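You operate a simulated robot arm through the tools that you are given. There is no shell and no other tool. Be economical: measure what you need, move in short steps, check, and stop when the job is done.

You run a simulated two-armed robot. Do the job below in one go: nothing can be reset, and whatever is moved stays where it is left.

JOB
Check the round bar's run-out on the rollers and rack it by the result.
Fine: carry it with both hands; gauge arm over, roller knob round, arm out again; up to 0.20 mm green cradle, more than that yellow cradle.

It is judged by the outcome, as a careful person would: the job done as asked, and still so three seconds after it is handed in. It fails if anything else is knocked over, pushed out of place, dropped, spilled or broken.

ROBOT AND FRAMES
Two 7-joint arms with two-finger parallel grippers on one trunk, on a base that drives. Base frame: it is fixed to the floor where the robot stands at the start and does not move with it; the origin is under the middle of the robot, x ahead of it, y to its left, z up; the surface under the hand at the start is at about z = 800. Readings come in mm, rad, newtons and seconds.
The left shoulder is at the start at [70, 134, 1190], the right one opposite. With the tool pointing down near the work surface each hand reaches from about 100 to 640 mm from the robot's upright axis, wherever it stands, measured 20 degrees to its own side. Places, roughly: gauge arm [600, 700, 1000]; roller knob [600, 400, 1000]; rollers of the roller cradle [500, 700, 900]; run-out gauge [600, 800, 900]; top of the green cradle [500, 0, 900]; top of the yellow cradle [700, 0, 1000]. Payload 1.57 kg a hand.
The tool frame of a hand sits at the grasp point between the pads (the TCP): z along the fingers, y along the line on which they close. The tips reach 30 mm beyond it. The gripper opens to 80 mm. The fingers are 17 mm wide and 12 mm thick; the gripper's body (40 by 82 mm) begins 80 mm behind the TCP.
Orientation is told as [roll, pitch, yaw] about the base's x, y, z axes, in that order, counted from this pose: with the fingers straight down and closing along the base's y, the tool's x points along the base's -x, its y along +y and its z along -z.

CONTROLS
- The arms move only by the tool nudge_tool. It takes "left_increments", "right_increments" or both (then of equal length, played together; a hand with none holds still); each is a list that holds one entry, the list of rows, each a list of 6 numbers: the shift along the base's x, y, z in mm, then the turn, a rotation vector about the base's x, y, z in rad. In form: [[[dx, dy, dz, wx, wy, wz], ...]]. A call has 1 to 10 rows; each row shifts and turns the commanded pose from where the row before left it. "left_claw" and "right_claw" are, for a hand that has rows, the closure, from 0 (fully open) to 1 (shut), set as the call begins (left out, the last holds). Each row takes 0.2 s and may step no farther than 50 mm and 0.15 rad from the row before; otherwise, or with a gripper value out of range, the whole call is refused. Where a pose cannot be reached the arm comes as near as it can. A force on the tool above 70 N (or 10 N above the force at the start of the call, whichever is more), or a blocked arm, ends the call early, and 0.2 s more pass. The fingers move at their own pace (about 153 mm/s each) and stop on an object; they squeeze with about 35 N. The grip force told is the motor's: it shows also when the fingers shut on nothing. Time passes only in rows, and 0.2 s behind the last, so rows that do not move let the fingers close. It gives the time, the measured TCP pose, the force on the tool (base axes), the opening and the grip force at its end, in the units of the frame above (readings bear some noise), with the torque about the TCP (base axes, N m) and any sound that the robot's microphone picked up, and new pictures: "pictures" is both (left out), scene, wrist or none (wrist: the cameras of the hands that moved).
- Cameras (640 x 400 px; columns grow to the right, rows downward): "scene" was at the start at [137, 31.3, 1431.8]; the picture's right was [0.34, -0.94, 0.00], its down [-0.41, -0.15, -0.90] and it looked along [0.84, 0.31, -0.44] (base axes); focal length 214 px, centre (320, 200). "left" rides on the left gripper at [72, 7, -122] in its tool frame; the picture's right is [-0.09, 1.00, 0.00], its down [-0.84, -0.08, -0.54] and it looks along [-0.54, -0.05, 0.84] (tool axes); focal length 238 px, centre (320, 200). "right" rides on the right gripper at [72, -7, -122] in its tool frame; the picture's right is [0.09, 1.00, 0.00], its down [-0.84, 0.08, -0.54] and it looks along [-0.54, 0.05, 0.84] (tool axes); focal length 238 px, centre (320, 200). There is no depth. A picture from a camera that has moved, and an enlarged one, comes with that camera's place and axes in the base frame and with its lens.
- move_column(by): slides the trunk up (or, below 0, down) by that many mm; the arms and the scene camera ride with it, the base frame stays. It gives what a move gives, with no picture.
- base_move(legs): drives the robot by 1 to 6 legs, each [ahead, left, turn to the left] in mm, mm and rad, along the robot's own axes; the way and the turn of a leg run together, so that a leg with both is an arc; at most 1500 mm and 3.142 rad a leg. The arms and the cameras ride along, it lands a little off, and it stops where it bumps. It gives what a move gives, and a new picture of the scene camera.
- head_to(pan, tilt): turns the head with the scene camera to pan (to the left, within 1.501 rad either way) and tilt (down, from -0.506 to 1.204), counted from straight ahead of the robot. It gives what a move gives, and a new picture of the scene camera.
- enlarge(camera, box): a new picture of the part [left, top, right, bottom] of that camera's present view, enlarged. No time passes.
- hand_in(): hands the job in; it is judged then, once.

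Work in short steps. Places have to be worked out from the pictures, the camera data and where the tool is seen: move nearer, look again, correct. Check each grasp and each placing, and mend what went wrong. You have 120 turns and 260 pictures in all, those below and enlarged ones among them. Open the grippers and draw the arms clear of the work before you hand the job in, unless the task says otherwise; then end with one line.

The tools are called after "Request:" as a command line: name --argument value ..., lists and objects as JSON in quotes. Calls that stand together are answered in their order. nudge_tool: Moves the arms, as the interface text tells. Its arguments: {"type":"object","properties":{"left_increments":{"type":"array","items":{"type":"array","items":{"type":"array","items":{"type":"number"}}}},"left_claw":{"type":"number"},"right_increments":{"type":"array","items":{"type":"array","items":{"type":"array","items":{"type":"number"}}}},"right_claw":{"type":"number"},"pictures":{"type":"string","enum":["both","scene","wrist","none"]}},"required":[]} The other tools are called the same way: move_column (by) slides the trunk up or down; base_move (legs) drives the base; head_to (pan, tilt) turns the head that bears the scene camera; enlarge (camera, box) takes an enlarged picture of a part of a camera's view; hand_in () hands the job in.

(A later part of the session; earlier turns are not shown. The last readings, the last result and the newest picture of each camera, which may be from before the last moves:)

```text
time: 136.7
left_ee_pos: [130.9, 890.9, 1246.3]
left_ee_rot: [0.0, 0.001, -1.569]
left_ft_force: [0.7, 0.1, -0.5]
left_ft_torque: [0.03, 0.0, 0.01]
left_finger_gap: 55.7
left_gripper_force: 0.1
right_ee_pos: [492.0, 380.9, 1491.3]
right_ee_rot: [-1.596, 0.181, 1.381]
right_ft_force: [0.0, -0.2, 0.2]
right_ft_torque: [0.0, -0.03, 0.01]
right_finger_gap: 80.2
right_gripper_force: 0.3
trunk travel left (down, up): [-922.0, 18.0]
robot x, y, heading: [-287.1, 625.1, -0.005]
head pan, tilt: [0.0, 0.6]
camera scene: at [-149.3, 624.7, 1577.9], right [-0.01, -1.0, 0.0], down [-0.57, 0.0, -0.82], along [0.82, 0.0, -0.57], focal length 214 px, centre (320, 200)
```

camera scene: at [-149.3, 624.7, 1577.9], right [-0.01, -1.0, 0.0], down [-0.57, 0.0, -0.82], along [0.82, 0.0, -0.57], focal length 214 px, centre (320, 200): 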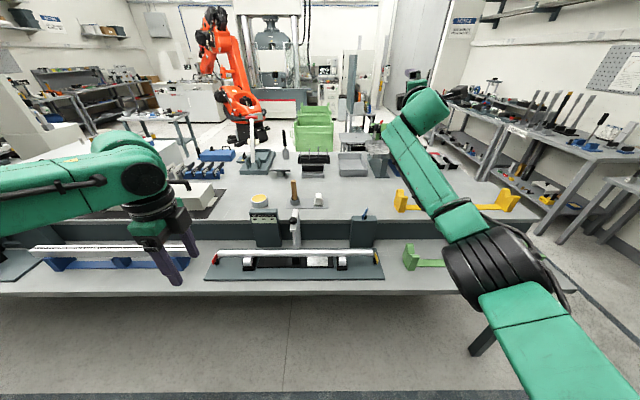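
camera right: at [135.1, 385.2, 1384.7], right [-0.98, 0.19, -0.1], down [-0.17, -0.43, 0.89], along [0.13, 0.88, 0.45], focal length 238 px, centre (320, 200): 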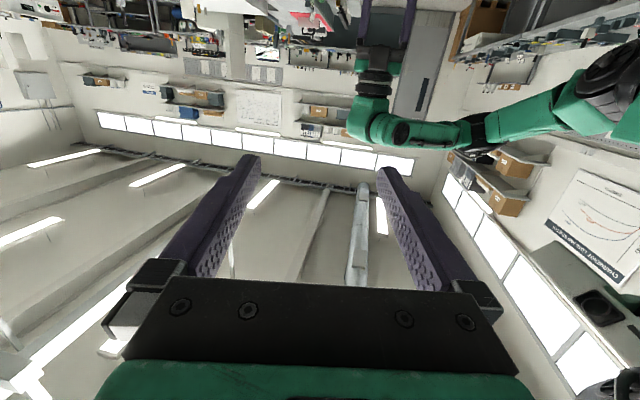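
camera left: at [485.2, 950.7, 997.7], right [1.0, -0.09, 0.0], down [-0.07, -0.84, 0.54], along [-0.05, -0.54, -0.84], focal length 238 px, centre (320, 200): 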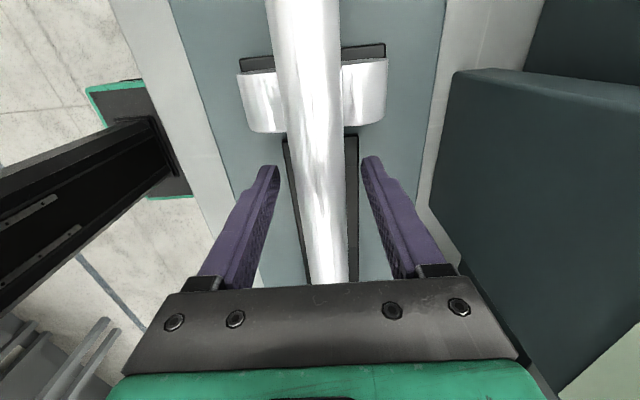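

The elbow now looks like the original posture. Tilting down from this roll gives yaw≈+1.57 directly, so I'll tilt while retracting.

Request:
nudge_tool --right_increments '[[[-10, 0, -8, 0, 0.14, 0], [-10, 0, -8, 0, 0.14, 0], [-10, 0, -8, 0, 0.14, 0], [-15, 0, -10, 0, 0.14, 0], [-15, 0, -10, 0, 0.14, 0], [-15, 0, -10, 0, 0.14, 0], [-15, 0, -10, 0, 0.14, 0], [-20, 0, -10, 0, 0.14, 0], [-20, 0, -10, 0, 0.14, 0], [-20, 0, -10, 0, 0.14, 0]]]' --pictures "scene"

Request:
nudge_tool --right_increments '[[[-20, 8, -15, 0, 0, 0], [-20, 8, -15, 0, 0, 0], [-20, 8, -15, 0, 0, 0], [-20, 8, -15, 0, 0, 0], [-20, 8, -15, 0, 0, 0], [-20, 8, -15, 0, 0, 0]]]' --pictures "scene"

```text
time: 138.9
left_ee_pos: [130.5, 892.5, 1246.8]
left_ee_rot: [-0.001, -0.002, -1.571]
left_ft_force: [0.1, -0.6, 0.8]
left_ft_torque: [0.01, -0.03, 0.02]
left_finger_gap: 56.0
left_gripper_force: 0.0
right_ee_pos: [336.7, 386.7, 1399.8]
right_ee_rot: [-0.296, 0.23, 1.699]
right_ft_force: [-0.5, -0.9, 0.4]
right_ft_torque: [-0.03, -0.01, -0.02]
right_finger_gap: 79.8
right_gripper_force: 0.0
right hand out of reach, approached as far as the arm can: row 6, 7, 9, 10
trunk travel left (down, up): [-922.0, 18.0]
robot x, y, heading: [-288.9, 624.7, -0.007]
head pan, tilt: [0.0, 0.6]
camera scene: at [-149.7, 626.5, 1577.9], right [-0.01, -1.0, 0.0], down [-0.56, 0.0, -0.83], along [0.83, -0.01, -0.56], focal length 214 px, centre (320, 200)
```

scene: 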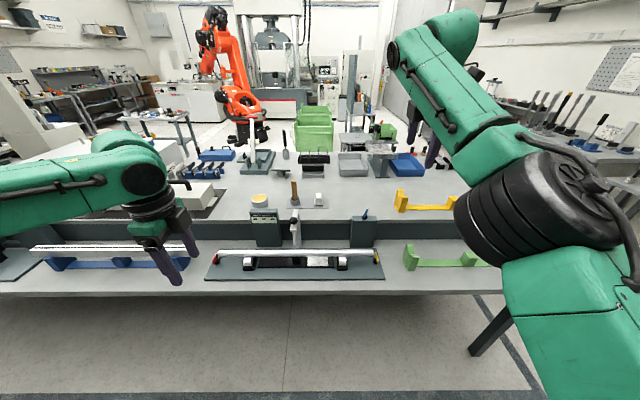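

```text
time: 140.3
left_ee_pos: [128.8, 891.3, 1249.0]
left_ee_rot: [0.002, 0.0, -1.571]
left_ft_force: [-0.2, -0.3, -0.4]
left_ft_torque: [-0.01, 0.0, -0.01]
left_finger_gap: 56.1
left_gripper_force: 0.1
right_ee_pos: [215.4, 435.9, 1312.7]
right_ee_rot: [-0.297, 0.229, 1.698]
right_ft_force: [0.4, 0.1, 0.0]
right_ft_torque: [-0.01, -0.04, -0.04]
right_finger_gap: 79.9
right_gripper_force: 0.1
trunk travel left (down, up): [-922.0, 18.0]
robot x, y, heading: [-283.8, 626.7, -0.007]
head pan, tilt: [0.0, 0.6]
camera scene: at [-150.8, 625.1, 1578.0], right [-0.01, -1.0, 0.0], down [-0.56, 0.0, -0.83], along [0.83, 0.0, -0.56], focal length 214 px, centre (320, 200)
```

scene: 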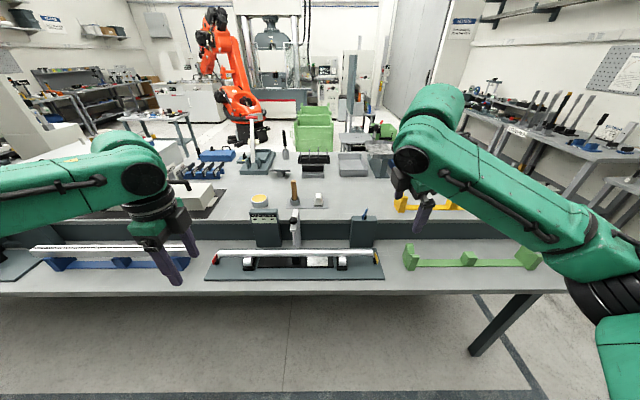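

That's the original posture, with no reach limits. I'll level the tool, set yaw to about −0.47 to match the knob handle's present direction, lower the trunk 140, and drive back.

Request:
nudge_tool --right_increments '[[[0, 0, 0, 0.063, 0.108, 0], [0, 0, 0, 0.063, 0.108, 0], [0, 0, 0, 0.063, 0.108, 0], [0, 0, 0, 0, 0, -0.15], [0, 0, 0, 0, 0, -0.15], [0, 0, 0, 0, 0, -0.15], [0, 0, 0, 0, 0, -0.15], [0, 0, 0, 0, 0, -0.15], [0, 0, 0, 0, 0, -0.15], [0, 0, 0, 0, 0, -0.15]]]' --pictures "none"

Request:
nudge_tool --right_increments '[[[0, 0, 0, 0, 0, -0.15], [0, 0, 0, 0, 0, -0.15], [0, 0, 0, 0, 0, -0.15], [0, 0, 0, 0, 0, -0.15], [0, 0, 0, 0, 0, -0.15], [0, 0, 0, 0, 0, -0.15], [0, 0, 0, 0, 0, -0.12]]]' --pictures "none"

Request:
move_column --by -140

Request:
head_to --pan 0.0 --tilt 0.75

```text
time: 142.5
left_ee_pos: [130.8, 890.6, 1248.1]
left_ee_rot: [0.0, -0.002, -1.571]
left_ft_force: [1.0, 0.1, -0.4]
left_ft_torque: [0.0, 0.03, 0.03]
left_finger_gap: 56.1
left_gripper_force: 0.0
right_ee_pos: [217.5, 434.4, 1309.9]
right_ee_rot: [-0.002, -0.008, 0.68]
right_ft_force: [0.7, -0.4, 0.5]
right_ft_torque: [-0.06, -0.02, 0.0]
right_finger_gap: 80.1
right_gripper_force: 0.1
trunk travel left (down, up): [-922.0, 18.0]
robot x, y, heading: [-289.8, 626.3, -0.005]
head pan, tilt: [0.0, 0.6]
```

```text
time: 144.1
left_ee_pos: [129.1, 891.2, 1247.6]
left_ee_rot: [-0.002, -0.001, -1.572]
left_ft_force: [-0.9, 0.2, 0.4]
left_ft_torque: [0.0, 0.02, 0.02]
left_finger_gap: 56.2
left_gripper_force: 0.0
right_ee_pos: [217.6, 434.7, 1310.5]
right_ee_rot: [-0.003, -0.005, -0.343]
right_ft_force: [1.3, 0.8, 0.1]
right_ft_torque: [0.01, 0.02, 0.02]
right_finger_gap: 80.1
right_gripper_force: 0.1
trunk travel left (down, up): [-922.0, 18.0]
robot x, y, heading: [-293.1, 625.2, 0.001]
head pan, tilt: [0.0, 0.6]
```

```text
time: 145.8
left_ee_pos: [130.3, 890.4, 1108.2]
left_ee_rot: [0.0, -0.001, -1.571]
left_ft_force: [0.0, -0.3, -0.2]
left_ft_torque: [0.02, -0.03, 0.01]
left_finger_gap: 56.1
left_gripper_force: 0.0
right_ee_pos: [217.0, 435.4, 1171.9]
right_ee_rot: [0.0, -0.006, -0.339]
right_ft_force: [0.0, 0.9, 1.2]
right_ft_torque: [0.01, 0.02, 0.01]
right_finger_gap: 79.6
right_gripper_force: 0.0
trunk travel left (down, up): [-782.0, 158.0]
robot x, y, heading: [-287.5, 626.3, -0.007]
head pan, tilt: [0.0, 0.6]
```

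```text
time: 146.5
left_ee_pos: [131.4, 891.6, 1107.7]
left_ee_rot: [0.0, -0.002, -1.572]
left_ft_force: [0.6, 0.0, 0.3]
left_ft_torque: [0.02, -0.03, 0.0]
left_finger_gap: 55.9
left_gripper_force: 0.0
right_ee_pos: [217.8, 435.0, 1170.4]
right_ee_rot: [-0.002, -0.006, -0.336]
right_ft_force: [-0.1, -0.4, 0.5]
right_ft_torque: [0.01, -0.02, 0.04]
right_finger_gap: 80.2
right_gripper_force: 0.0
trunk travel left (down, up): [-782.0, 158.0]
robot x, y, heading: [-290.9, 624.5, -0.006]
head pan, tilt: [0.0, 0.75]
camera scene: at [-155.1, 625.1, 1425.1], right [-0.01, -1.0, 0.0], down [-0.68, 0.0, -0.73], along [0.73, 0.0, -0.68], focal length 214 px, centre (320, 200)
```

scene: 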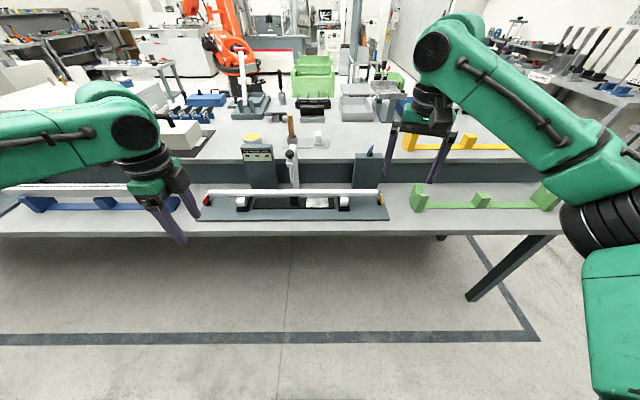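

Now I'll drive forward 350 mm, back to the earlier station.

Request:
base_move --legs '[[350, 0, 0]]'

Request:
enlarge --camera "right" --box '[0, 0, 640, 400]'

Request:
enlarge --camera "scene" --box '[195, 175, 445, 275]'

```text
time: 148.8
left_ee_pos: [481.8, 892.7, 1107.5]
left_ee_rot: [0.003, -0.002, -1.565]
left_ft_force: [0.2, 0.1, -0.2]
left_ft_torque: [0.0, -0.01, 0.01]
left_finger_gap: 56.1
left_gripper_force: 0.0
right_ee_pos: [572.6, 437.5, 1170.1]
right_ee_rot: [-0.003, -0.007, -0.332]
right_ft_force: [-1.0, -0.5, 0.4]
right_ft_torque: [-0.02, 0.0, -0.02]
right_finger_gap: 80.1
right_gripper_force: 0.1
trunk travel left (down, up): [-782.0, 158.0]
robot x, y, heading: [64.8, 623.3, -0.004]
head pan, tilt: [0.0, 0.75]
camera scene: at [197.6, 624.8, 1425.2], right [0.0, -1.0, 0.0], down [-0.68, 0.0, -0.73], along [0.73, 0.0, -0.68], focal length 214 px, centre (320, 200)
```

scene: 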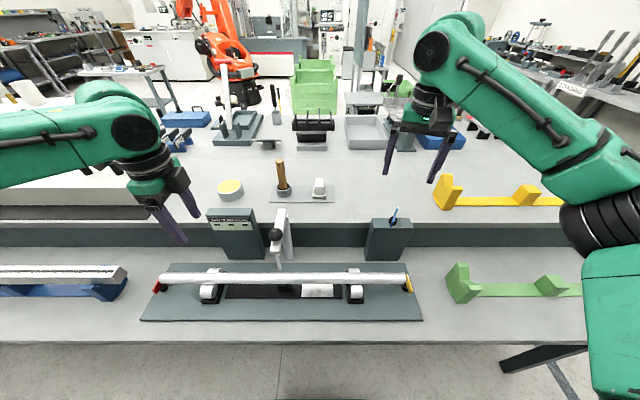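

```text
1.00 times, centred on (320, 200) of right (not enlarged: the box is as wide or as high as the picture)
camera zoom: at [500.6, 455.8, 1292.9], right [0.24, 0.97, 0.0], down [0.81, -0.2, 0.55], along [0.53, -0.13, -0.84], focal length 238 px, centre (320, 200)
```

zoom: 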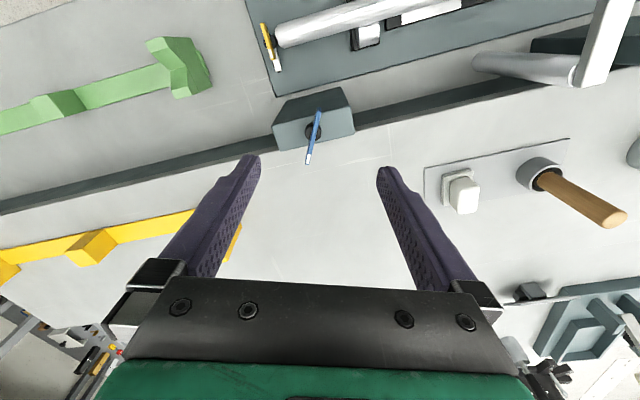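

```text
2.56 times, centred on (320, 225) of scene
camera zoom: at [197.6, 624.8, 1425.2], right [0.0, -1.0, 0.0], down [-0.68, 0.0, -0.73], along [0.73, 0.0, -0.68], focal length 549 px, centre (320, 136)
```

zoom: 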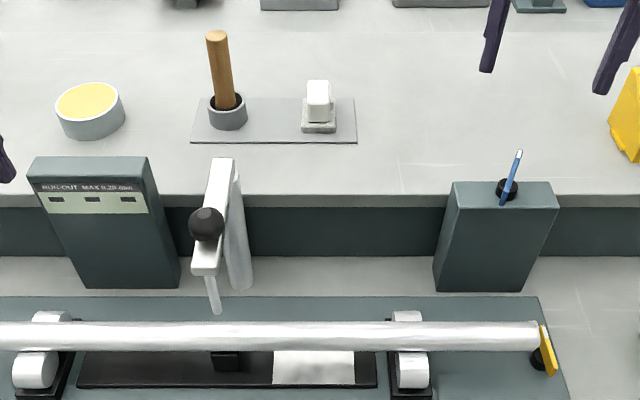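

The handle runs along −26.6°, white end away, centred at (595,423). I'll align yaw −0.464 and descend.

Request:
nudge_tool --right_increments '[[[11, -8, -20, 0, 0, -0.065], [11, -7, -20, 0, 0, -0.065], [0, 0, -35, 0, 0, 0], [0, 0, -35, 0, 0, 0], [0, 0, 0, 0, 0, 0]]]' --pictures "wrist"

```text
time: 149.9
left_ee_pos: [483.6, 893.5, 1106.7]
left_ee_rot: [0.0, -0.001, -1.563]
left_ft_force: [0.1, 1.0, 0.5]
left_ft_torque: [0.01, 0.03, 0.02]
left_finger_gap: 56.2
left_gripper_force: 0.2
right_ee_pos: [595.2, 423.7, 1061.4]
right_ee_rot: [-0.003, -0.008, -0.461]
right_ft_force: [-0.7, 0.0, 0.6]
right_ft_torque: [0.01, -0.01, 0.02]
right_finger_gap: 80.0
right_gripper_force: 0.0
trunk travel left (down, up): [-782.0, 158.0]
robot x, y, heading: [66.0, 621.9, 0.001]
head pan, tilt: [0.0, 0.75]
camera right: at [527.3, 451.6, 1182.5], right [0.36, 0.93, 0.0], down [0.78, -0.3, 0.55], along [0.51, -0.2, -0.84], focal length 238 px, centre (320, 200)
```

right: 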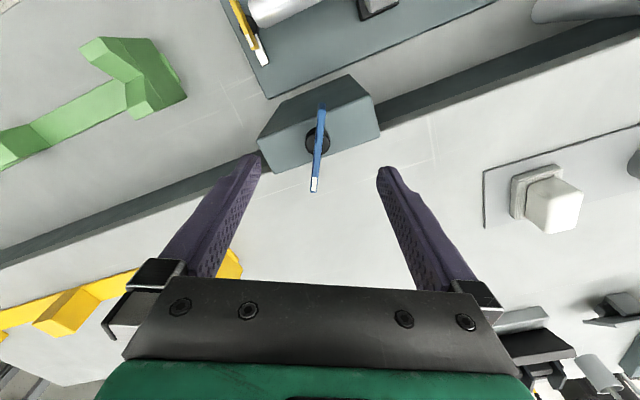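

Aligned. I'll descend to 1021 and close on the handle.

Request:
nudge_tool --right_increments '[[[-1, 0, -15, 0, 0, 0], [-0.5, 0, -15, 0, 0, 0], [0, 0, -10, 0, 0, 0], [0, 0, 0, 0, 0, 0]]]' --pictures "none"

Request:
nudge_tool --right_increments '[[[0, 0, 0, 0, 0, 0], [0, 0, 0, 0, 0, 0], [0, 0, 0, 0, 0, 0]]]' --right_claw 1 --pictures "wrist"

```text
time: 150.9
left_ee_pos: [483.4, 892.9, 1107.2]
left_ee_rot: [0.0, 0.001, -1.565]
left_ft_force: [0.6, 0.0, -0.8]
left_ft_torque: [-0.05, 0.03, 0.01]
left_finger_gap: 56.2
left_gripper_force: 0.1
right_ee_pos: [593.0, 423.1, 1020.5]
right_ee_rot: [-0.003, -0.008, -0.46]
right_ft_force: [-0.1, 0.7, -0.4]
right_ft_torque: [-0.02, -0.02, 0.01]
right_finger_gap: 79.9
right_gripper_force: 0.1
trunk travel left (down, up): [-782.0, 158.0]
robot x, y, heading: [66.6, 624.1, 0.005]
head pan, tilt: [0.0, 0.75]
```

```text
time: 151.8
left_ee_pos: [483.5, 891.7, 1107.1]
left_ee_rot: [0.001, 0.002, -1.566]
left_ft_force: [0.2, -1.8, 0.3]
left_ft_torque: [-0.02, 0.05, 0.01]
left_finger_gap: 55.7
left_gripper_force: 0.0
right_ee_pos: [593.1, 421.3, 1021.2]
right_ee_rot: [-0.003, -0.007, -0.46]
right_ft_force: [-1.1, -2.5, -0.9]
right_ft_torque: [0.11, 0.04, 0.04]
right_finger_gap: 6.1
right_gripper_force: 26.0
trunk travel left (down, up): [-782.0, 158.0]
robot x, y, heading: [62.9, 625.6, 0.0]
head pan, tilt: [0.0, 0.75]
camera right: at [524.8, 450.4, 1142.2], right [0.36, 0.93, 0.0], down [0.78, -0.3, 0.55], along [0.51, -0.2, -0.84], focal length 238 px, centre (320, 200)
```

right: 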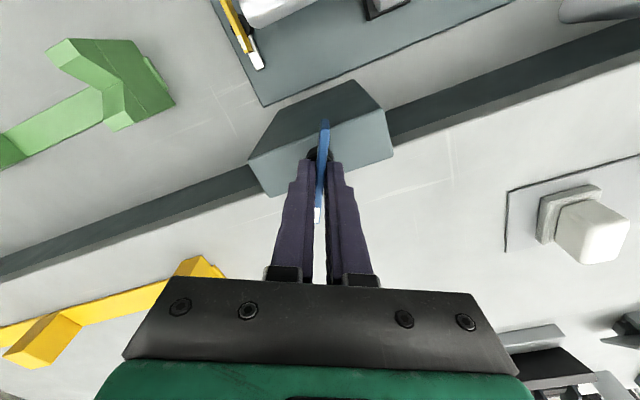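

Gripped. I'll turn clockwise about 1.5 rad to about yaw −1.96, safely short of the wrist limit, and check the display.

Request:
nudge_tool --right_increments '[[[0, 0, 0, 0, 0, -0.15], [0, 0, 0, 0, 0, -0.15], [0, 0, 0, 0, 0, -0.15], [0, 0, 0, 0, 0, -0.15], [0, 0, 0, 0, 0, -0.15], [0, 0, 0, 0, 0, -0.15], [0, 0, 0, 0, 0, -0.15], [0, 0, 0, 0, 0, -0.15], [0, 0, 0, 0, 0, -0.15], [0, 0, 0, 0, 0, -0.15]]]' --pictures "scene"

Request:
enlarge --camera "scene" --box '[195, 195, 275, 265]'

```text
time: 153.9
left_ee_pos: [483.4, 892.3, 1108.4]
left_ee_rot: [0.001, -0.003, -1.565]
left_ft_force: [-0.8, -0.5, -0.1]
left_ft_torque: [0.03, 0.0, 0.02]
left_finger_gap: 55.5
left_gripper_force: 0.1
right_ee_pos: [593.0, 422.6, 1020.9]
right_ee_rot: [-0.003, -0.004, -1.958]
right_ft_force: [2.7, 0.2, -0.3]
right_ft_torque: [0.78, -0.59, 2.02]
right_finger_gap: 21.4
right_gripper_force: 34.4
trunk travel left (down, up): [-782.0, 158.0]
robot x, y, heading: [66.9, 625.6, -0.001]
head pan, tilt: [0.0, 0.75]
camera scene: at [200.0, 624.9, 1425.0], right [0.0, -1.0, 0.0], down [-0.68, 0.0, -0.73], along [0.73, 0.0, -0.68], focal length 214 px, centre (320, 200)
```

scene: 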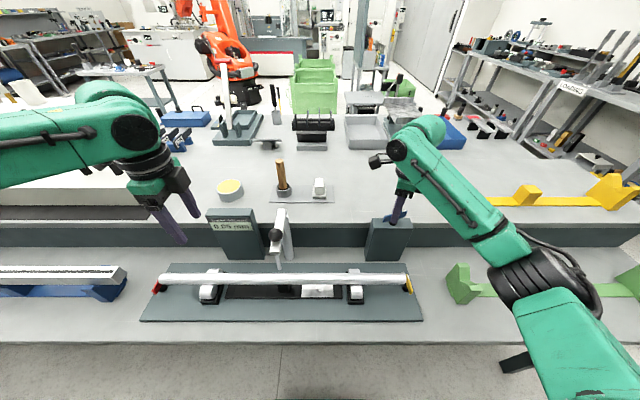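

```text
5.71 times, centred on (235, 230) of scene
camera zoom: at [200.0, 624.9, 1425.0], right [0.0, -1.0, 0.0], down [-0.68, 0.0, -0.73], along [0.73, 0.0, -0.68], focal length 1226 px, centre (806, 29)
```

zoom: 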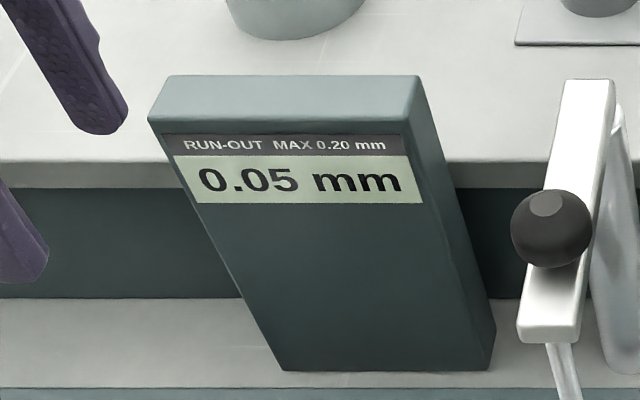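

The display reads 0.05 mm, and the knob is against its end stop, so the result is within 0.20: green cradle. I'll release the knob, rise and return the hand to yaw≈0 near the gauge ball.

Request:
nudge_tool --right_increments '[[[0, 0, 0, 0, 0, 0], [0, 0, 0, 0, 0, 0], [0, 0, 35, 0, 0, 0], [0, 0, 40, 0, 0, 0], [0, 0, 30, 0, 0, 0.1], [0, 0, 0, 0, 0, 0.15], [0, 0, 0, 0, 0, 0.15], [0, 0, 0, 0, 0, 0.15], [0, 0, 0, 0, 0, 0.15], [0, 0, 0, 0, 0, 0.15]]]' --right_claw 0 --pictures "none"

Request:
enlarge --camera "scene" --box '[195, 175, 445, 275]'

Request:
nudge_tool --right_increments '[[[-14, 40, 0, 0, 0, 0.15], [-14, 40, 0, 0, 0, 0.15], [-13, 40, 0, 0, 0, 0.15], [-13, 40, 0, 0, 0, 0.15], [-13, 40, 0, 0, 0, 0.15], [-13, 40, 0, 0, 0, 0.15], [-11, 40, 0, 0, 0, 0.15], [0, 25, -10, 0, 0, 0.05]]]' --pictures "both"

```text
time: 156.2
left_ee_pos: [483.7, 892.2, 1107.5]
left_ee_rot: [0.0, 0.0, -1.563]
left_ft_force: [1.2, 0.8, 0.0]
left_ft_torque: [0.01, -0.01, 0.02]
left_finger_gap: 55.9
left_gripper_force: 0.1
right_ee_pos: [593.2, 422.0, 1126.4]
right_ee_rot: [-0.003, -0.007, -1.106]
right_ft_force: [-0.4, 0.6, 0.2]
right_ft_torque: [0.02, 0.0, -0.05]
right_finger_gap: 79.9
right_gripper_force: 0.1
trunk travel left (down, up): [-782.0, 158.0]
robot x, y, heading: [65.6, 624.9, 0.004]
head pan, tilt: [0.0, 0.75]
```

```text
2.56 times, centred on (320, 225) of scene
camera zoom: at [199.4, 624.8, 1425.0], right [0.0, -1.0, 0.0], down [-0.68, 0.0, -0.73], along [0.73, 0.0, -0.68], focal length 549 px, centre (320, 136)
```

zoom: 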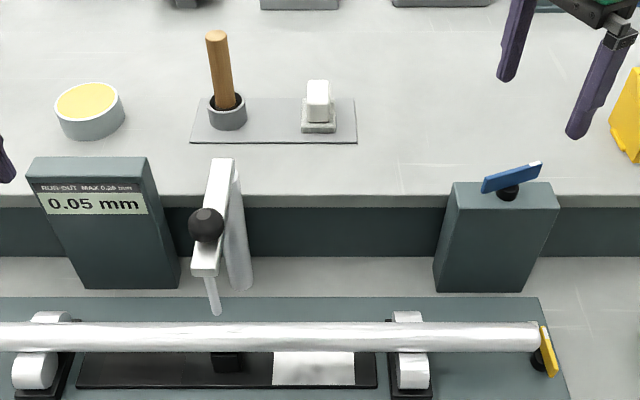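

```text
time: 157.9
left_ee_pos: [484.1, 893.4, 1107.7]
left_ee_rot: [0.001, -0.002, -1.565]
left_ft_force: [0.4, 0.7, 0.5]
left_ft_torque: [-0.04, -0.03, -0.01]
left_finger_gap: 56.0
left_gripper_force: 0.1
right_ee_pos: [501.7, 728.4, 1113.9]
right_ee_rot: [-0.002, -0.007, -0.012]
right_ft_force: [0.0, -0.8, -0.4]
right_ft_torque: [-0.02, -0.03, -0.06]
right_finger_gap: 79.8
right_gripper_force: 0.1
trunk travel left (down, up): [-782.0, 158.0]
robot x, y, heading: [59.8, 625.1, 0.003]
head pan, tilt: [0.0, 0.75]
camera scene: at [199.6, 626.5, 1425.0], right [0.0, -1.0, 0.0], down [-0.68, 0.0, -0.73], along [0.73, 0.0, -0.68], focal length 214 px, centre (320, 200)
camera right: at [428.8, 724.5, 1236.3], right [-0.08, 1.0, 0.0], down [0.83, 0.07, 0.55], along [0.55, 0.04, -0.84], focal length 238 px, centre (320, 200)
```

scene: 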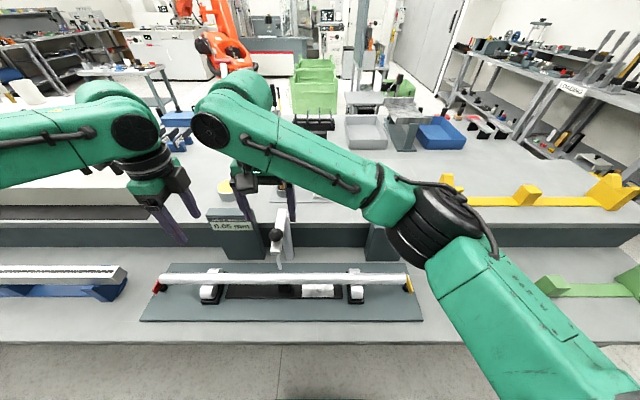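
right: 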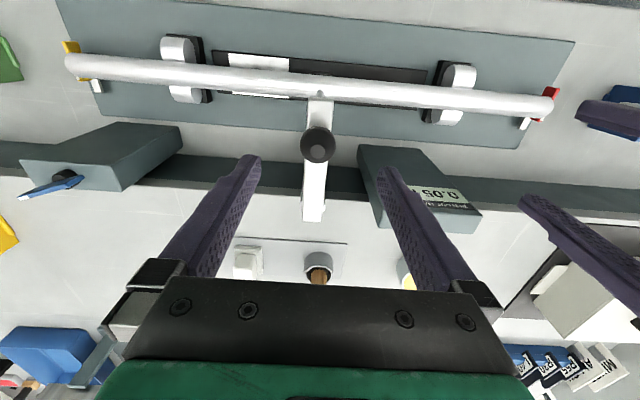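

The ball is at (503,727). I'll descend and grip it.

Request:
nudge_tool --right_increments '[[[0.5, -1, -20, 0, 0, 0], [0, 0, -20, 0, 0, 0], [0, 0, -20, 0, 0, 0], [0, 0, 0, 0, 0, 0]]]' --pictures "wrist"

Request:
nudge_tool --right_increments '[[[0, 0, 0, 0, 0, 0], [0, 0, 0, 0, 0, 0], [0, 0, 0, 0, 0, 0]]]' --right_claw 1 --pictures "wrist"

```text
time: 158.9
left_ee_pos: [482.8, 892.0, 1107.1]
left_ee_rot: [0.001, -0.003, -1.563]
left_ft_force: [-0.6, 0.2, -1.4]
left_ft_torque: [-0.02, -0.05, -0.02]
left_finger_gap: 56.1
left_gripper_force: 0.1
right_ee_pos: [502.3, 727.5, 1053.7]
right_ee_rot: [-0.002, -0.008, -0.011]
right_ft_force: [0.3, 0.2, 0.7]
right_ft_torque: [0.01, 0.02, 0.01]
right_finger_gap: 79.9
right_gripper_force: 0.1
trunk travel left (down, up): [-782.0, 158.0]
robot x, y, heading: [65.9, 622.4, 0.002]
head pan, tilt: [0.0, 0.75]
camera right: at [429.8, 722.0, 1176.1], right [-0.08, 1.0, 0.0], down [0.83, 0.07, 0.55], along [0.55, 0.04, -0.84], focal length 238 px, centre (320, 200)
```

right: 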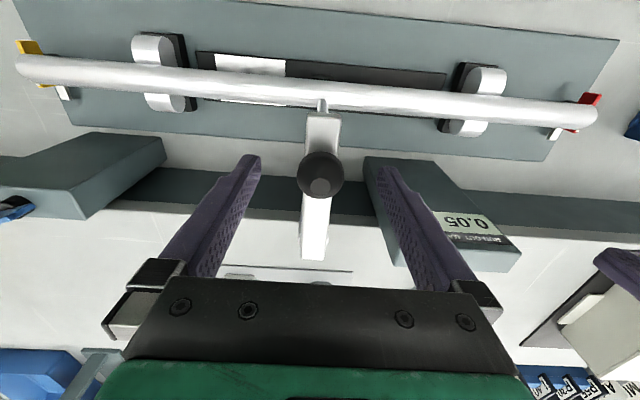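

```text
time: 159.8
left_ee_pos: [482.9, 893.7, 1108.3]
left_ee_rot: [-0.001, -0.002, -1.564]
left_ft_force: [-0.1, 0.3, 0.3]
left_ft_torque: [-0.01, 0.03, 0.01]
left_finger_gap: 56.1
left_gripper_force: 0.1
right_ee_pos: [503.1, 726.6, 1054.6]
right_ee_rot: [-0.002, -0.005, -0.01]
right_ft_force: [-1.8, -0.4, -2.2]
right_ft_torque: [0.0, -0.04, 0.03]
right_finger_gap: 30.6
right_gripper_force: 39.7
trunk travel left (down, up): [-782.0, 158.0]
robot x, y, heading: [68.8, 626.0, 0.002]
head pan, tilt: [0.0, 0.75]
camera right: at [429.9, 722.1, 1176.1], right [-0.08, 1.0, 0.0], down [0.83, 0.07, 0.55], along [0.55, 0.04, -0.84], focal length 238 px, centre (320, 200)
```

right: 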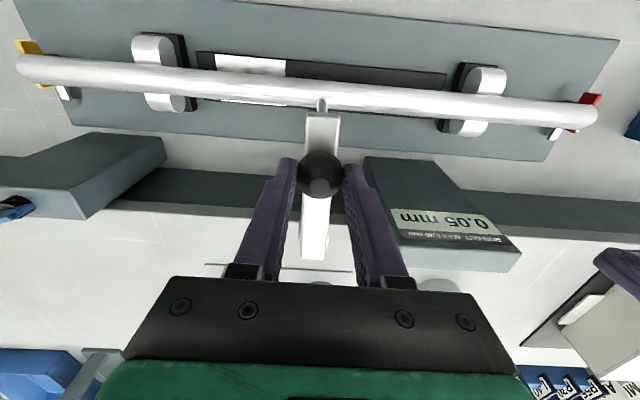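

I'll swing the arm back out along the arc, with the radius refit (centre ≈(594,727), R≈90.5).

Request:
nudge_tool --right_increments '[[[1, -13.5, 0, 0, 0, 0.15], [3, -13.2, 0, 0, 0, 0.15], [5, -12.7, 0, 0, 0, 0.15], [6.8, -11.7, 0, 0, 0, 0.15], [8.5, -10.6, 0, 0, 0, 0.15]]]' --pictures "scene"

```text
time: 160.9
left_ee_pos: [483.0, 891.8, 1107.3]
left_ee_rot: [0.001, 0.0, -1.563]
left_ft_force: [0.6, -0.3, -0.1]
left_ft_torque: [0.0, -0.02, 0.0]
left_finger_gap: 55.9
left_gripper_force: 0.2
right_ee_pos: [527.6, 665.4, 1055.2]
right_ee_rot: [0.0, -0.006, 0.742]
right_ft_force: [-3.7, -0.6, -9.0]
right_ft_torque: [-0.22, 0.34, 0.15]
right_finger_gap: 30.7
right_gripper_force: 40.4
trunk travel left (down, up): [-782.0, 158.0]
robot x, y, heading: [64.6, 625.8, 0.002]
head pan, tilt: [0.0, 0.75]
camera scene: at [199.9, 624.6, 1424.9], right [0.0, -1.0, 0.0], down [-0.68, 0.0, -0.73], along [0.73, 0.0, -0.68], focal length 214 px, centre (320, 200)
```

scene: 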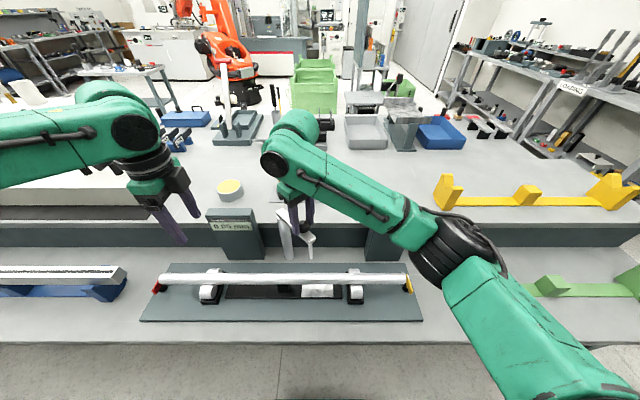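

Very low forces, so I'll finish the swing out.

Request:
nudge_tool --right_increments '[[[9.9, -9.2, 0, 0, 0, 0.15], [11.3, -7.6, 0, 0, 0, 0.15], [12.2, -5.8, 0, 0, 0, 0.15], [13, -4, 0, 0, 0, 0.15], [13.4, -2, 0, 0, 0, 0.15], [7.4, -0.3, 0, 0, 0, 0.07], [0, 0, 0, 0, 0, 0]]]' --pictures "both"

```text
time: 162.6
left_ee_pos: [483.2, 892.5, 1107.2]
left_ee_rot: [-0.001, -0.002, -1.564]
left_ft_force: [-0.9, 0.0, 0.3]
left_ft_torque: [0.0, 0.03, -0.02]
left_finger_gap: 55.9
left_gripper_force: 0.2
right_ee_pos: [594.9, 635.6, 1054.4]
right_ee_rot: [0.001, -0.006, 1.561]
right_ft_force: [-8.2, 1.6, -19.0]
right_ft_torque: [0.15, 0.24, -0.2]
right_finger_gap: 30.7
right_gripper_force: 39.9
trunk travel left (down, up): [-782.0, 158.0]
robot x, y, heading: [69.5, 619.9, 0.003]
head pan, tilt: [0.0, 0.75]
camera scene: at [200.3, 625.4, 1424.8], right [0.0, -1.0, 0.0], down [-0.68, 0.0, -0.73], along [0.73, 0.0, -0.68], focal length 214 px, centre (320, 200)
camera right: at [600.8, 563.8, 1176.6], right [-1.0, -0.08, 0.0], down [-0.07, 0.83, 0.55], along [-0.05, 0.55, -0.84], focal length 238 px, centre (320, 200)
```

scene: 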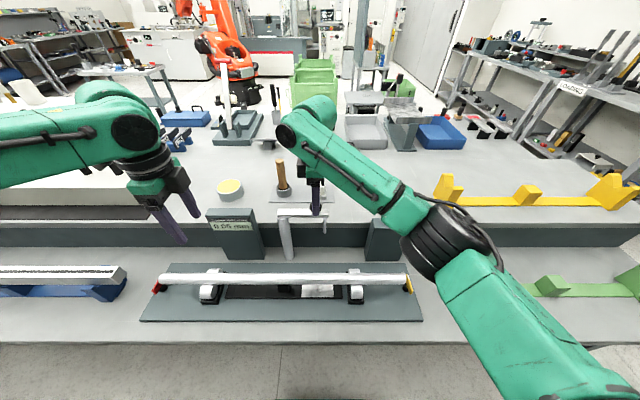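
right: 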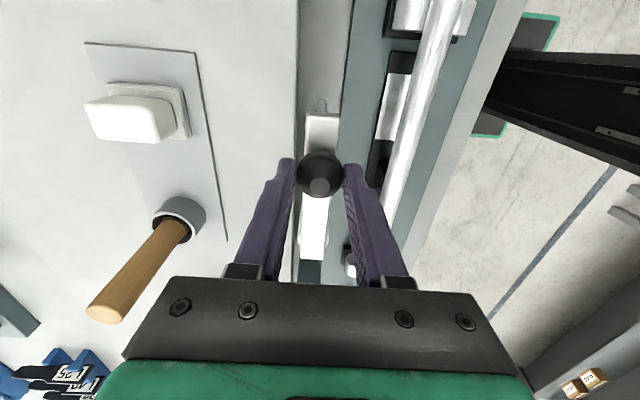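

The gauge arm is back out and the display still shows 0.05. I'll release, rise, draw the right hand back, and reposition the base behind the bar.

Request:
nudge_tool --right_increments '[[[0, 0, 0, 0, 0, 0], [0, 0, 0, 0, 0, 0], [0, 0, 35, 0, 0, 0], [0, 0, 40, 0, 0, 0], [-20, -30, 0, 0, 0, 0], [-20, -30, 0, 0, 0, 0], [-20, -30, 0, 0, 0, 0], [-20, -30, 0, 0, 0, 0], [-15, -33, 0, 0, 0, 0]]]' --right_claw 0 --pictures "none"

Request:
base_move --legs '[[-64, 103, 0]]'

Request:
enlarge --camera "scene" --box '[160, 180, 480, 300]'

```text
time: 164.6
left_ee_pos: [482.2, 890.2, 1108.3]
left_ee_rot: [0.0, 0.001, -1.565]
left_ft_force: [-0.2, -0.7, 0.6]
left_ft_torque: [0.02, -0.03, -0.01]
left_finger_gap: 56.1
left_gripper_force: 0.0
right_ee_pos: [498.8, 480.7, 1132.1]
right_ee_rot: [-0.002, -0.009, 1.559]
right_ft_force: [0.0, 0.1, -1.1]
right_ft_torque: [0.02, -0.02, -0.01]
right_finger_gap: 80.0
right_gripper_force: 0.0
trunk travel left (down, up): [-782.0, 158.0]
robot x, y, heading: [64.3, 626.2, 0.002]
head pan, tilt: [0.0, 0.75]
```

```text
time: 165.8
left_ee_pos: [419.0, 992.2, 1107.8]
left_ee_rot: [-0.001, 0.002, -1.564]
left_ft_force: [-0.2, -0.6, 0.7]
left_ft_torque: [0.05, -0.03, 0.01]
left_finger_gap: 56.0
left_gripper_force: 0.0
right_ee_pos: [437.5, 582.1, 1131.4]
right_ee_rot: [0.0, -0.009, 1.56]
right_ft_force: [-0.3, 0.0, -0.3]
right_ft_torque: [0.01, 0.01, -0.01]
right_finger_gap: 79.8
right_gripper_force: 0.0
trunk travel left (down, up): [-782.0, 158.0]
robot x, y, heading: [0.3, 725.6, -0.002]
head pan, tilt: [0.0, 0.75]
camera scene: at [136.6, 723.4, 1424.9], right [0.0, -1.0, 0.0], down [-0.68, 0.0, -0.73], along [0.73, 0.0, -0.68], focal length 214 px, centre (320, 200)
```

scene: 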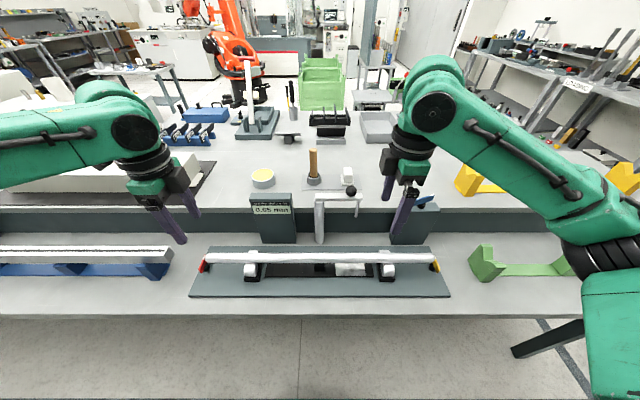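

```text
2.00 times, centred on (320, 240) of scene
camera zoom: at [136.6, 723.4, 1424.9], right [0.0, -1.0, 0.0], down [-0.68, 0.0, -0.73], along [0.73, 0.0, -0.68], focal length 429 px, centre (320, 120)
```

zoom: 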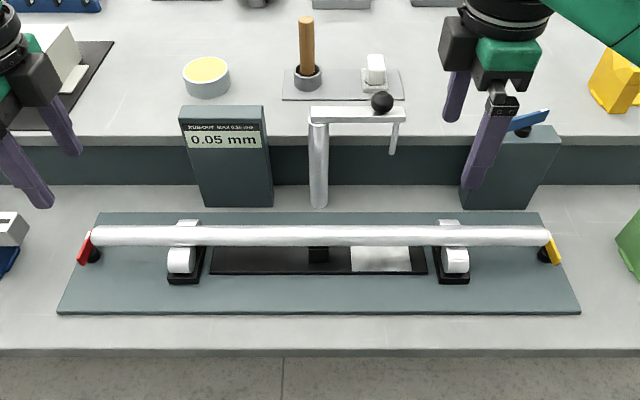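

The bar is unmoved. I'll place both hands above their grip points, then lower by the trunk.

Request:
nudge_tool --left_increments '[[[12, -23, -17, 0, 0, 0], [12, -23, -17, 0, 0, 0], [12, -23, -17, 0, 0, 0], [12, -23, -17, 0, 0, 0], [11, -23, -17, 0, 0, -0.007], [0, 0, 0, 0, 0, 0]]]' --right_increments '[[[8, -1, -22, 0, 0, 0], [8, -1, -22, 0, 0, 0], [8, -1, -22, 0, 0, 0], [8, -1, -21, 0, 0, 0], [8.5, 0, -21, 0, 0.008, 0.01], [0, 0, 0, 0, 0, 0]]]' --left_claw 0 --right_claw 0 --pictures "none"

Request:
move_column --by -80

Request:
enlarge --camera "left" --box '[0, 0, 640, 400]'

Request:
enlarge --camera "right" --box '[0, 0, 640, 400]'

```text
time: 167.2
left_ee_pos: [476.7, 878.1, 1025.2]
left_ee_rot: [-0.001, -0.002, -1.572]
left_ft_force: [-0.9, -0.4, -0.2]
left_ft_torque: [0.01, 0.02, -0.03]
left_finger_gap: 79.9
left_gripper_force: 0.0
right_ee_pos: [477.0, 580.5, 1023.7]
right_ee_rot: [0.005, -0.007, 1.569]
right_ft_force: [0.1, -0.5, 0.1]
right_ft_torque: [0.03, 0.0, 0.0]
right_finger_gap: 79.8
right_gripper_force: 0.1
trunk travel left (down, up): [-782.0, 158.0]
robot x, y, heading: [0.4, 728.6, 0.001]
head pan, tilt: [0.0, 0.75]
```

```text
time: 168.4
left_ee_pos: [478.1, 878.1, 943.9]
left_ee_rot: [-0.001, -0.002, -1.571]
left_ft_force: [-0.1, -0.8, 0.8]
left_ft_torque: [-0.03, -0.01, 0.03]
left_finger_gap: 79.7
left_gripper_force: 0.1
right_ee_pos: [477.4, 579.5, 943.0]
right_ee_rot: [0.006, -0.009, 1.57]
right_ft_force: [-1.1, -0.6, 0.0]
right_ft_torque: [-0.01, 0.01, 0.03]
right_finger_gap: 80.4
right_gripper_force: 0.1
trunk travel left (down, up): [-702.0, 238.0]
robot x, y, heading: [-2.6, 723.0, 0.005]
head pan, tilt: [0.0, 0.75]
```

```text
1.00 times, centred on (320, 200) of left (not enlarged: the box is as wide or as high as the picture)
camera zoom: at [484.1, 950.2, 1066.6], right [1.0, -0.09, 0.0], down [-0.08, -0.84, 0.54], along [-0.05, -0.54, -0.84], focal length 238 px, centre (320, 200)
```

zoom: 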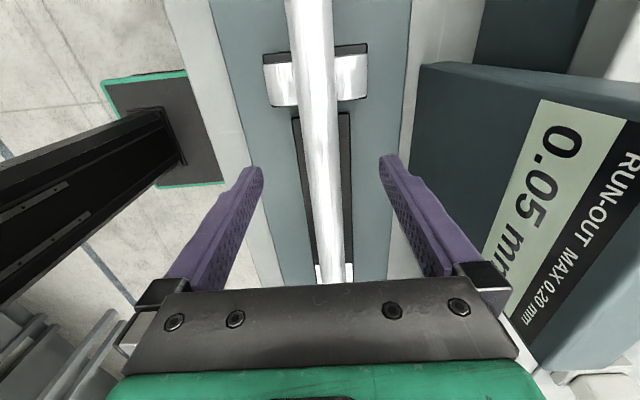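

```text
1.00 times, centred on (320, 200) of right (not enlarged: the box is as wide or as high as the picture)
camera zoom: at [484.4, 507.1, 1064.9], right [-1.0, -0.09, 0.01], down [-0.07, 0.83, 0.55], along [-0.05, 0.55, -0.84], focal length 238 px, centre (320, 200)
```

zoom: 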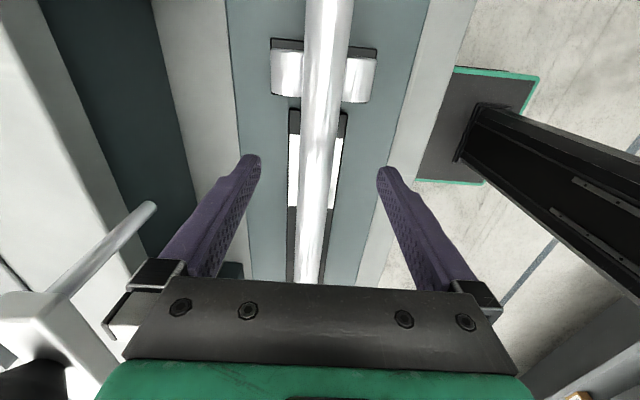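

Both are aligned, and the wrist view confirms 0.05 mm. I'll lower 70 mm and close both grippers.

Request:
move_column --by -70

Request:
nudge_tool --left_increments '[[[0, 0, 0, 0, 0, 0], [0, 0, 0, 0, 0, 0], [0, 0, 0, 0, 0, 0]]]' --right_increments '[[[0, 0, 0, 0, 0, 0], [0, 0, 0, 0, 0, 0], [0, 0, 0, 0, 0, 0]]]' --left_claw 1 --right_claw 1 --pictures "none"

```text
time: 169.4
left_ee_pos: [478.2, 879.2, 873.3]
left_ee_rot: [-0.001, 0.0, -1.57]
left_ft_force: [-0.1, -0.4, 0.4]
left_ft_torque: [0.01, -0.02, -0.05]
left_finger_gap: 80.0
left_gripper_force: 0.2
right_ee_pos: [477.2, 579.1, 873.0]
right_ee_rot: [0.008, -0.009, 1.569]
right_ft_force: [-0.4, -0.6, 0.4]
right_ft_torque: [0.0, -0.01, 0.04]
right_finger_gap: 79.7
right_gripper_force: 0.1
trunk travel left (down, up): [-632.0, 308.0]
robot x, y, heading: [3.2, 726.9, 0.006]
head pan, tilt: [0.0, 0.75]
```

```text
time: 170.2
left_ee_pos: [480.0, 878.1, 874.4]
left_ee_rot: [0.001, -0.001, -1.572]
left_ft_force: [-2.4, 1.2, 9.1]
left_ft_torque: [0.0, -0.08, -0.3]
left_finger_gap: 29.2
left_gripper_force: 35.1
right_ee_pos: [478.5, 578.3, 872.5]
right_ee_rot: [0.006, -0.007, 1.569]
right_ft_force: [14.8, -0.7, 2.7]
right_ft_torque: [0.0, -0.04, 0.71]
right_finger_gap: 29.0
right_gripper_force: 34.8
trunk travel left (down, up): [-632.0, 308.0]
robot x, y, heading: [3.3, 724.6, 0.005]
head pan, tilt: [0.0, 0.75]
```

Gripped both. I'll lift by the trunk 130 mm and check that it's level.

Request:
move_column --by 40

Request:
move_column --by 90

Request:
enlarge --camera "scene" --box '[140, 130, 480, 330]'

```text
time: 171.1
left_ee_pos: [482.3, 877.9, 911.8]
left_ee_rot: [-0.004, 0.0, -1.571]
left_ft_force: [-1.4, -1.3, -11.9]
left_ft_torque: [0.44, 0.02, -0.78]
left_finger_gap: 29.1
left_gripper_force: 35.1
right_ee_pos: [479.8, 578.2, 911.0]
right_ee_rot: [0.011, -0.006, 1.569]
right_ft_force: [1.5, 0.6, -12.2]
right_ft_torque: [-0.35, -0.01, 0.23]
right_finger_gap: 29.5
right_gripper_force: 34.7
trunk travel left (down, up): [-672.0, 268.0]
robot x, y, heading: [2.6, 725.5, -0.001]
head pan, tilt: [0.0, 0.75]
```

```text
time: 172.3
left_ee_pos: [482.1, 878.7, 1001.5]
left_ee_rot: [-0.002, 0.001, -1.571]
left_ft_force: [-0.6, 0.1, -11.1]
left_ft_torque: [-0.03, 0.04, -0.62]
left_finger_gap: 29.4
left_gripper_force: 35.3
right_ee_pos: [480.9, 579.2, 1000.8]
right_ee_rot: [0.01, -0.006, 1.57]
right_ft_force: [0.2, -0.5, -11.1]
right_ft_torque: [0.18, 0.03, 0.41]
right_finger_gap: 29.5
right_gripper_force: 34.9
trunk travel left (down, up): [-762.0, 178.0]
robot x, y, heading: [2.1, 727.5, 0.003]
head pan, tilt: [0.0, 0.75]
```

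```text
1.88 times, centred on (310, 230) of scene
camera zoom: at [139.9, 725.6, 1404.4], right [0.0, -1.0, 0.0], down [-0.68, 0.0, -0.73], along [0.73, 0.0, -0.68], focal length 404 px, centre (339, 144)
```

zoom: 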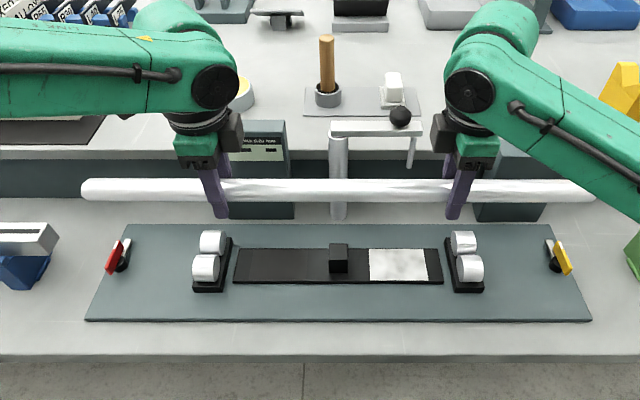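

Level, 11 N each. I'll drive right to the green cradle; moves land about 1.3% short, so I'll command −768.

Request:
base_move --legs '[[0, -768, 0]]'

Request:
enlarge --camera "scene" --box '[150, 130, 470, 330]'

```text
time: 176.4
left_ee_pos: [479.6, 112.4, 1002.6]
left_ee_rot: [-0.004, -0.001, -1.578]
left_ft_force: [-1.3, 1.6, -10.4]
left_ft_torque: [-0.14, 0.0, -0.63]
left_finger_gap: 29.3
left_gripper_force: 34.6
right_ee_pos: [475.7, -187.3, 1001.6]
right_ee_rot: [0.011, -0.005, 1.558]
right_ft_force: [0.0, -1.8, -11.8]
right_ft_torque: [-0.02, 0.05, 0.57]
right_finger_gap: 29.2
right_gripper_force: 35.3
trunk travel left (down, up): [-762.0, 178.0]
robot x, y, heading: [-0.5, -35.1, -0.009]
head pan, tilt: [0.0, 0.75]
camera scene: at [136.9, -37.3, 1404.5], right [-0.01, -1.0, 0.0], down [-0.68, 0.01, -0.73], along [0.73, -0.01, -0.68], focal length 214 px, centre (320, 200)
```

scene: 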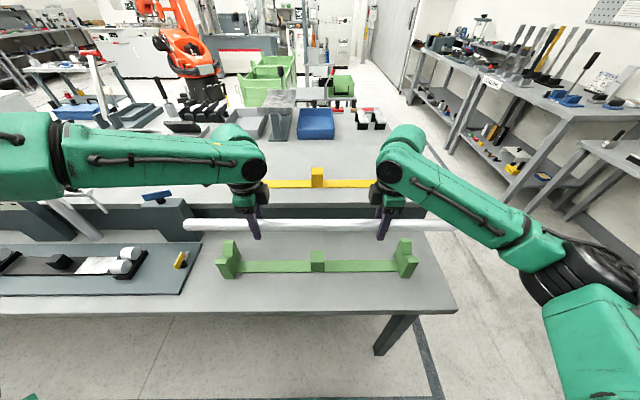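

```text
2.00 times, centred on (310, 230) of scene
camera zoom: at [136.9, -37.3, 1404.5], right [-0.01, -1.0, 0.0], down [-0.68, 0.01, -0.73], along [0.73, -0.01, -0.68], focal length 429 px, centre (340, 140)
```

zoom: 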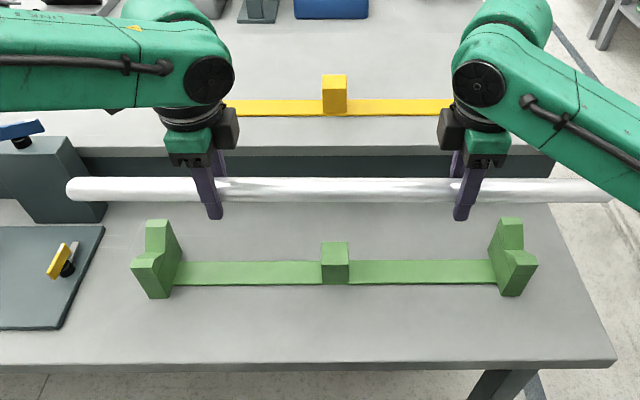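

The heading is about 0.01 off. I'll correct: y +7 for both, right x +4.5, left x +0.5, and a small yaw, matching the pickup position.

Request:
nudge_tool --left_increments '[[[0.2, 3.5, 0, 0, 0, 0.005], [0.3, 3.5, 0, 0, 0, 0.005], [0, 0, 0, 0, 0, 0]]]' --right_increments '[[[2.2, 3.5, 0, 0, 0, 0.005], [2.3, 3.5, 0, 0, 0, 0.005], [0, 0, 0, 0, 0, 0]]]' --pictures "none"

Request:
move_column --by -75

Request:
enlarge --camera "left" --box '[160, 0, 480, 200]'

Request:
enlarge --camera "right" --box '[160, 0, 480, 200]'

Request:
enlarge --camera "scene" --box '[150, 150, 470, 310]'

```text
time: 177.2
left_ee_pos: [480.7, 117.5, 1002.7]
left_ee_rot: [-0.002, 0.0, -1.57]
left_ft_force: [1.7, 3.5, -9.6]
left_ft_torque: [0.04, -0.1, -0.31]
left_finger_gap: 29.4
left_gripper_force: 35.1
right_ee_pos: [479.0, -182.0, 1001.2]
right_ee_rot: [0.013, -0.006, 1.568]
right_ft_force: [-2.7, -2.9, -11.8]
right_ft_torque: [-0.25, 0.04, 0.9]
right_finger_gap: 29.1
right_gripper_force: 35.2
trunk travel left (down, up): [-762.0, 178.0]
robot x, y, heading: [-0.9, -36.3, -0.005]
head pan, tilt: [0.0, 0.75]
```

```text
time: 178.4
left_ee_pos: [479.9, 118.5, 927.3]
left_ee_rot: [-0.003, 0.0, -1.57]
left_ft_force: [2.6, 4.8, -9.6]
left_ft_torque: [-0.07, 0.02, 0.25]
left_finger_gap: 29.3
left_gripper_force: 35.1
right_ee_pos: [480.0, -181.2, 927.7]
right_ee_rot: [0.012, -0.006, 1.57]
right_ft_force: [-2.6, -3.3, -11.9]
right_ft_torque: [-0.27, 0.01, 0.5]
right_finger_gap: 29.6
right_gripper_force: 35.0
trunk travel left (down, up): [-687.0, 253.0]
robot x, y, heading: [-4.8, -38.0, -0.014]
head pan, tilt: [0.0, 0.75]
```

```text
2.00 times, centred on (320, 100) of left
camera zoom: at [486.1, 190.0, 1049.6], right [1.0, -0.09, 0.0], down [-0.07, -0.84, 0.54], along [-0.05, -0.54, -0.84], focal length 477 px, centre (320, 400)
```

zoom: 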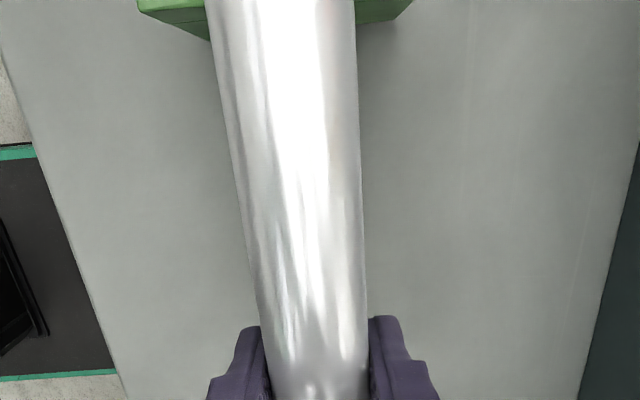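

```text
2.00 times, centred on (320, 100) of right
camera zoom: at [487.5, -252.8, 1048.2], right [-1.0, -0.09, 0.01], down [-0.07, 0.83, 0.55], along [-0.06, 0.55, -0.84], focal length 477 px, centre (320, 400)
```

zoom: 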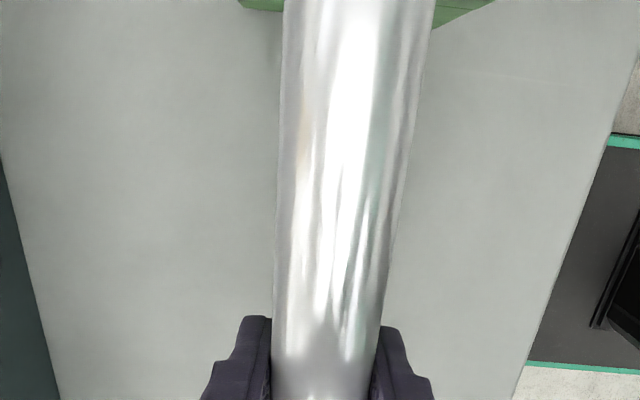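

```text
2.00 times, centred on (310, 230) of scene
camera zoom: at [136.4, -38.2, 1329.6], right [-0.01, -1.0, 0.0], down [-0.68, 0.01, -0.73], along [0.73, -0.01, -0.68], focal length 429 px, centre (340, 140)
```

zoom: 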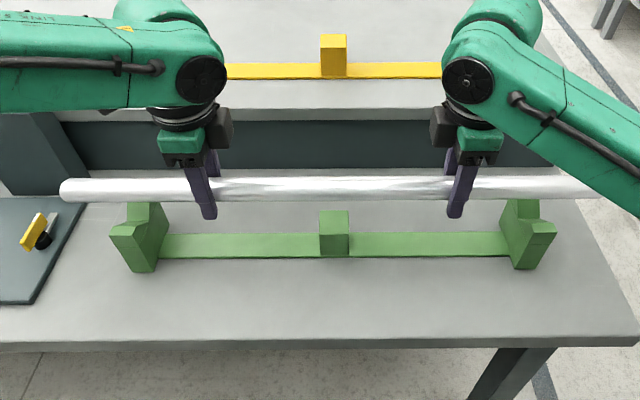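

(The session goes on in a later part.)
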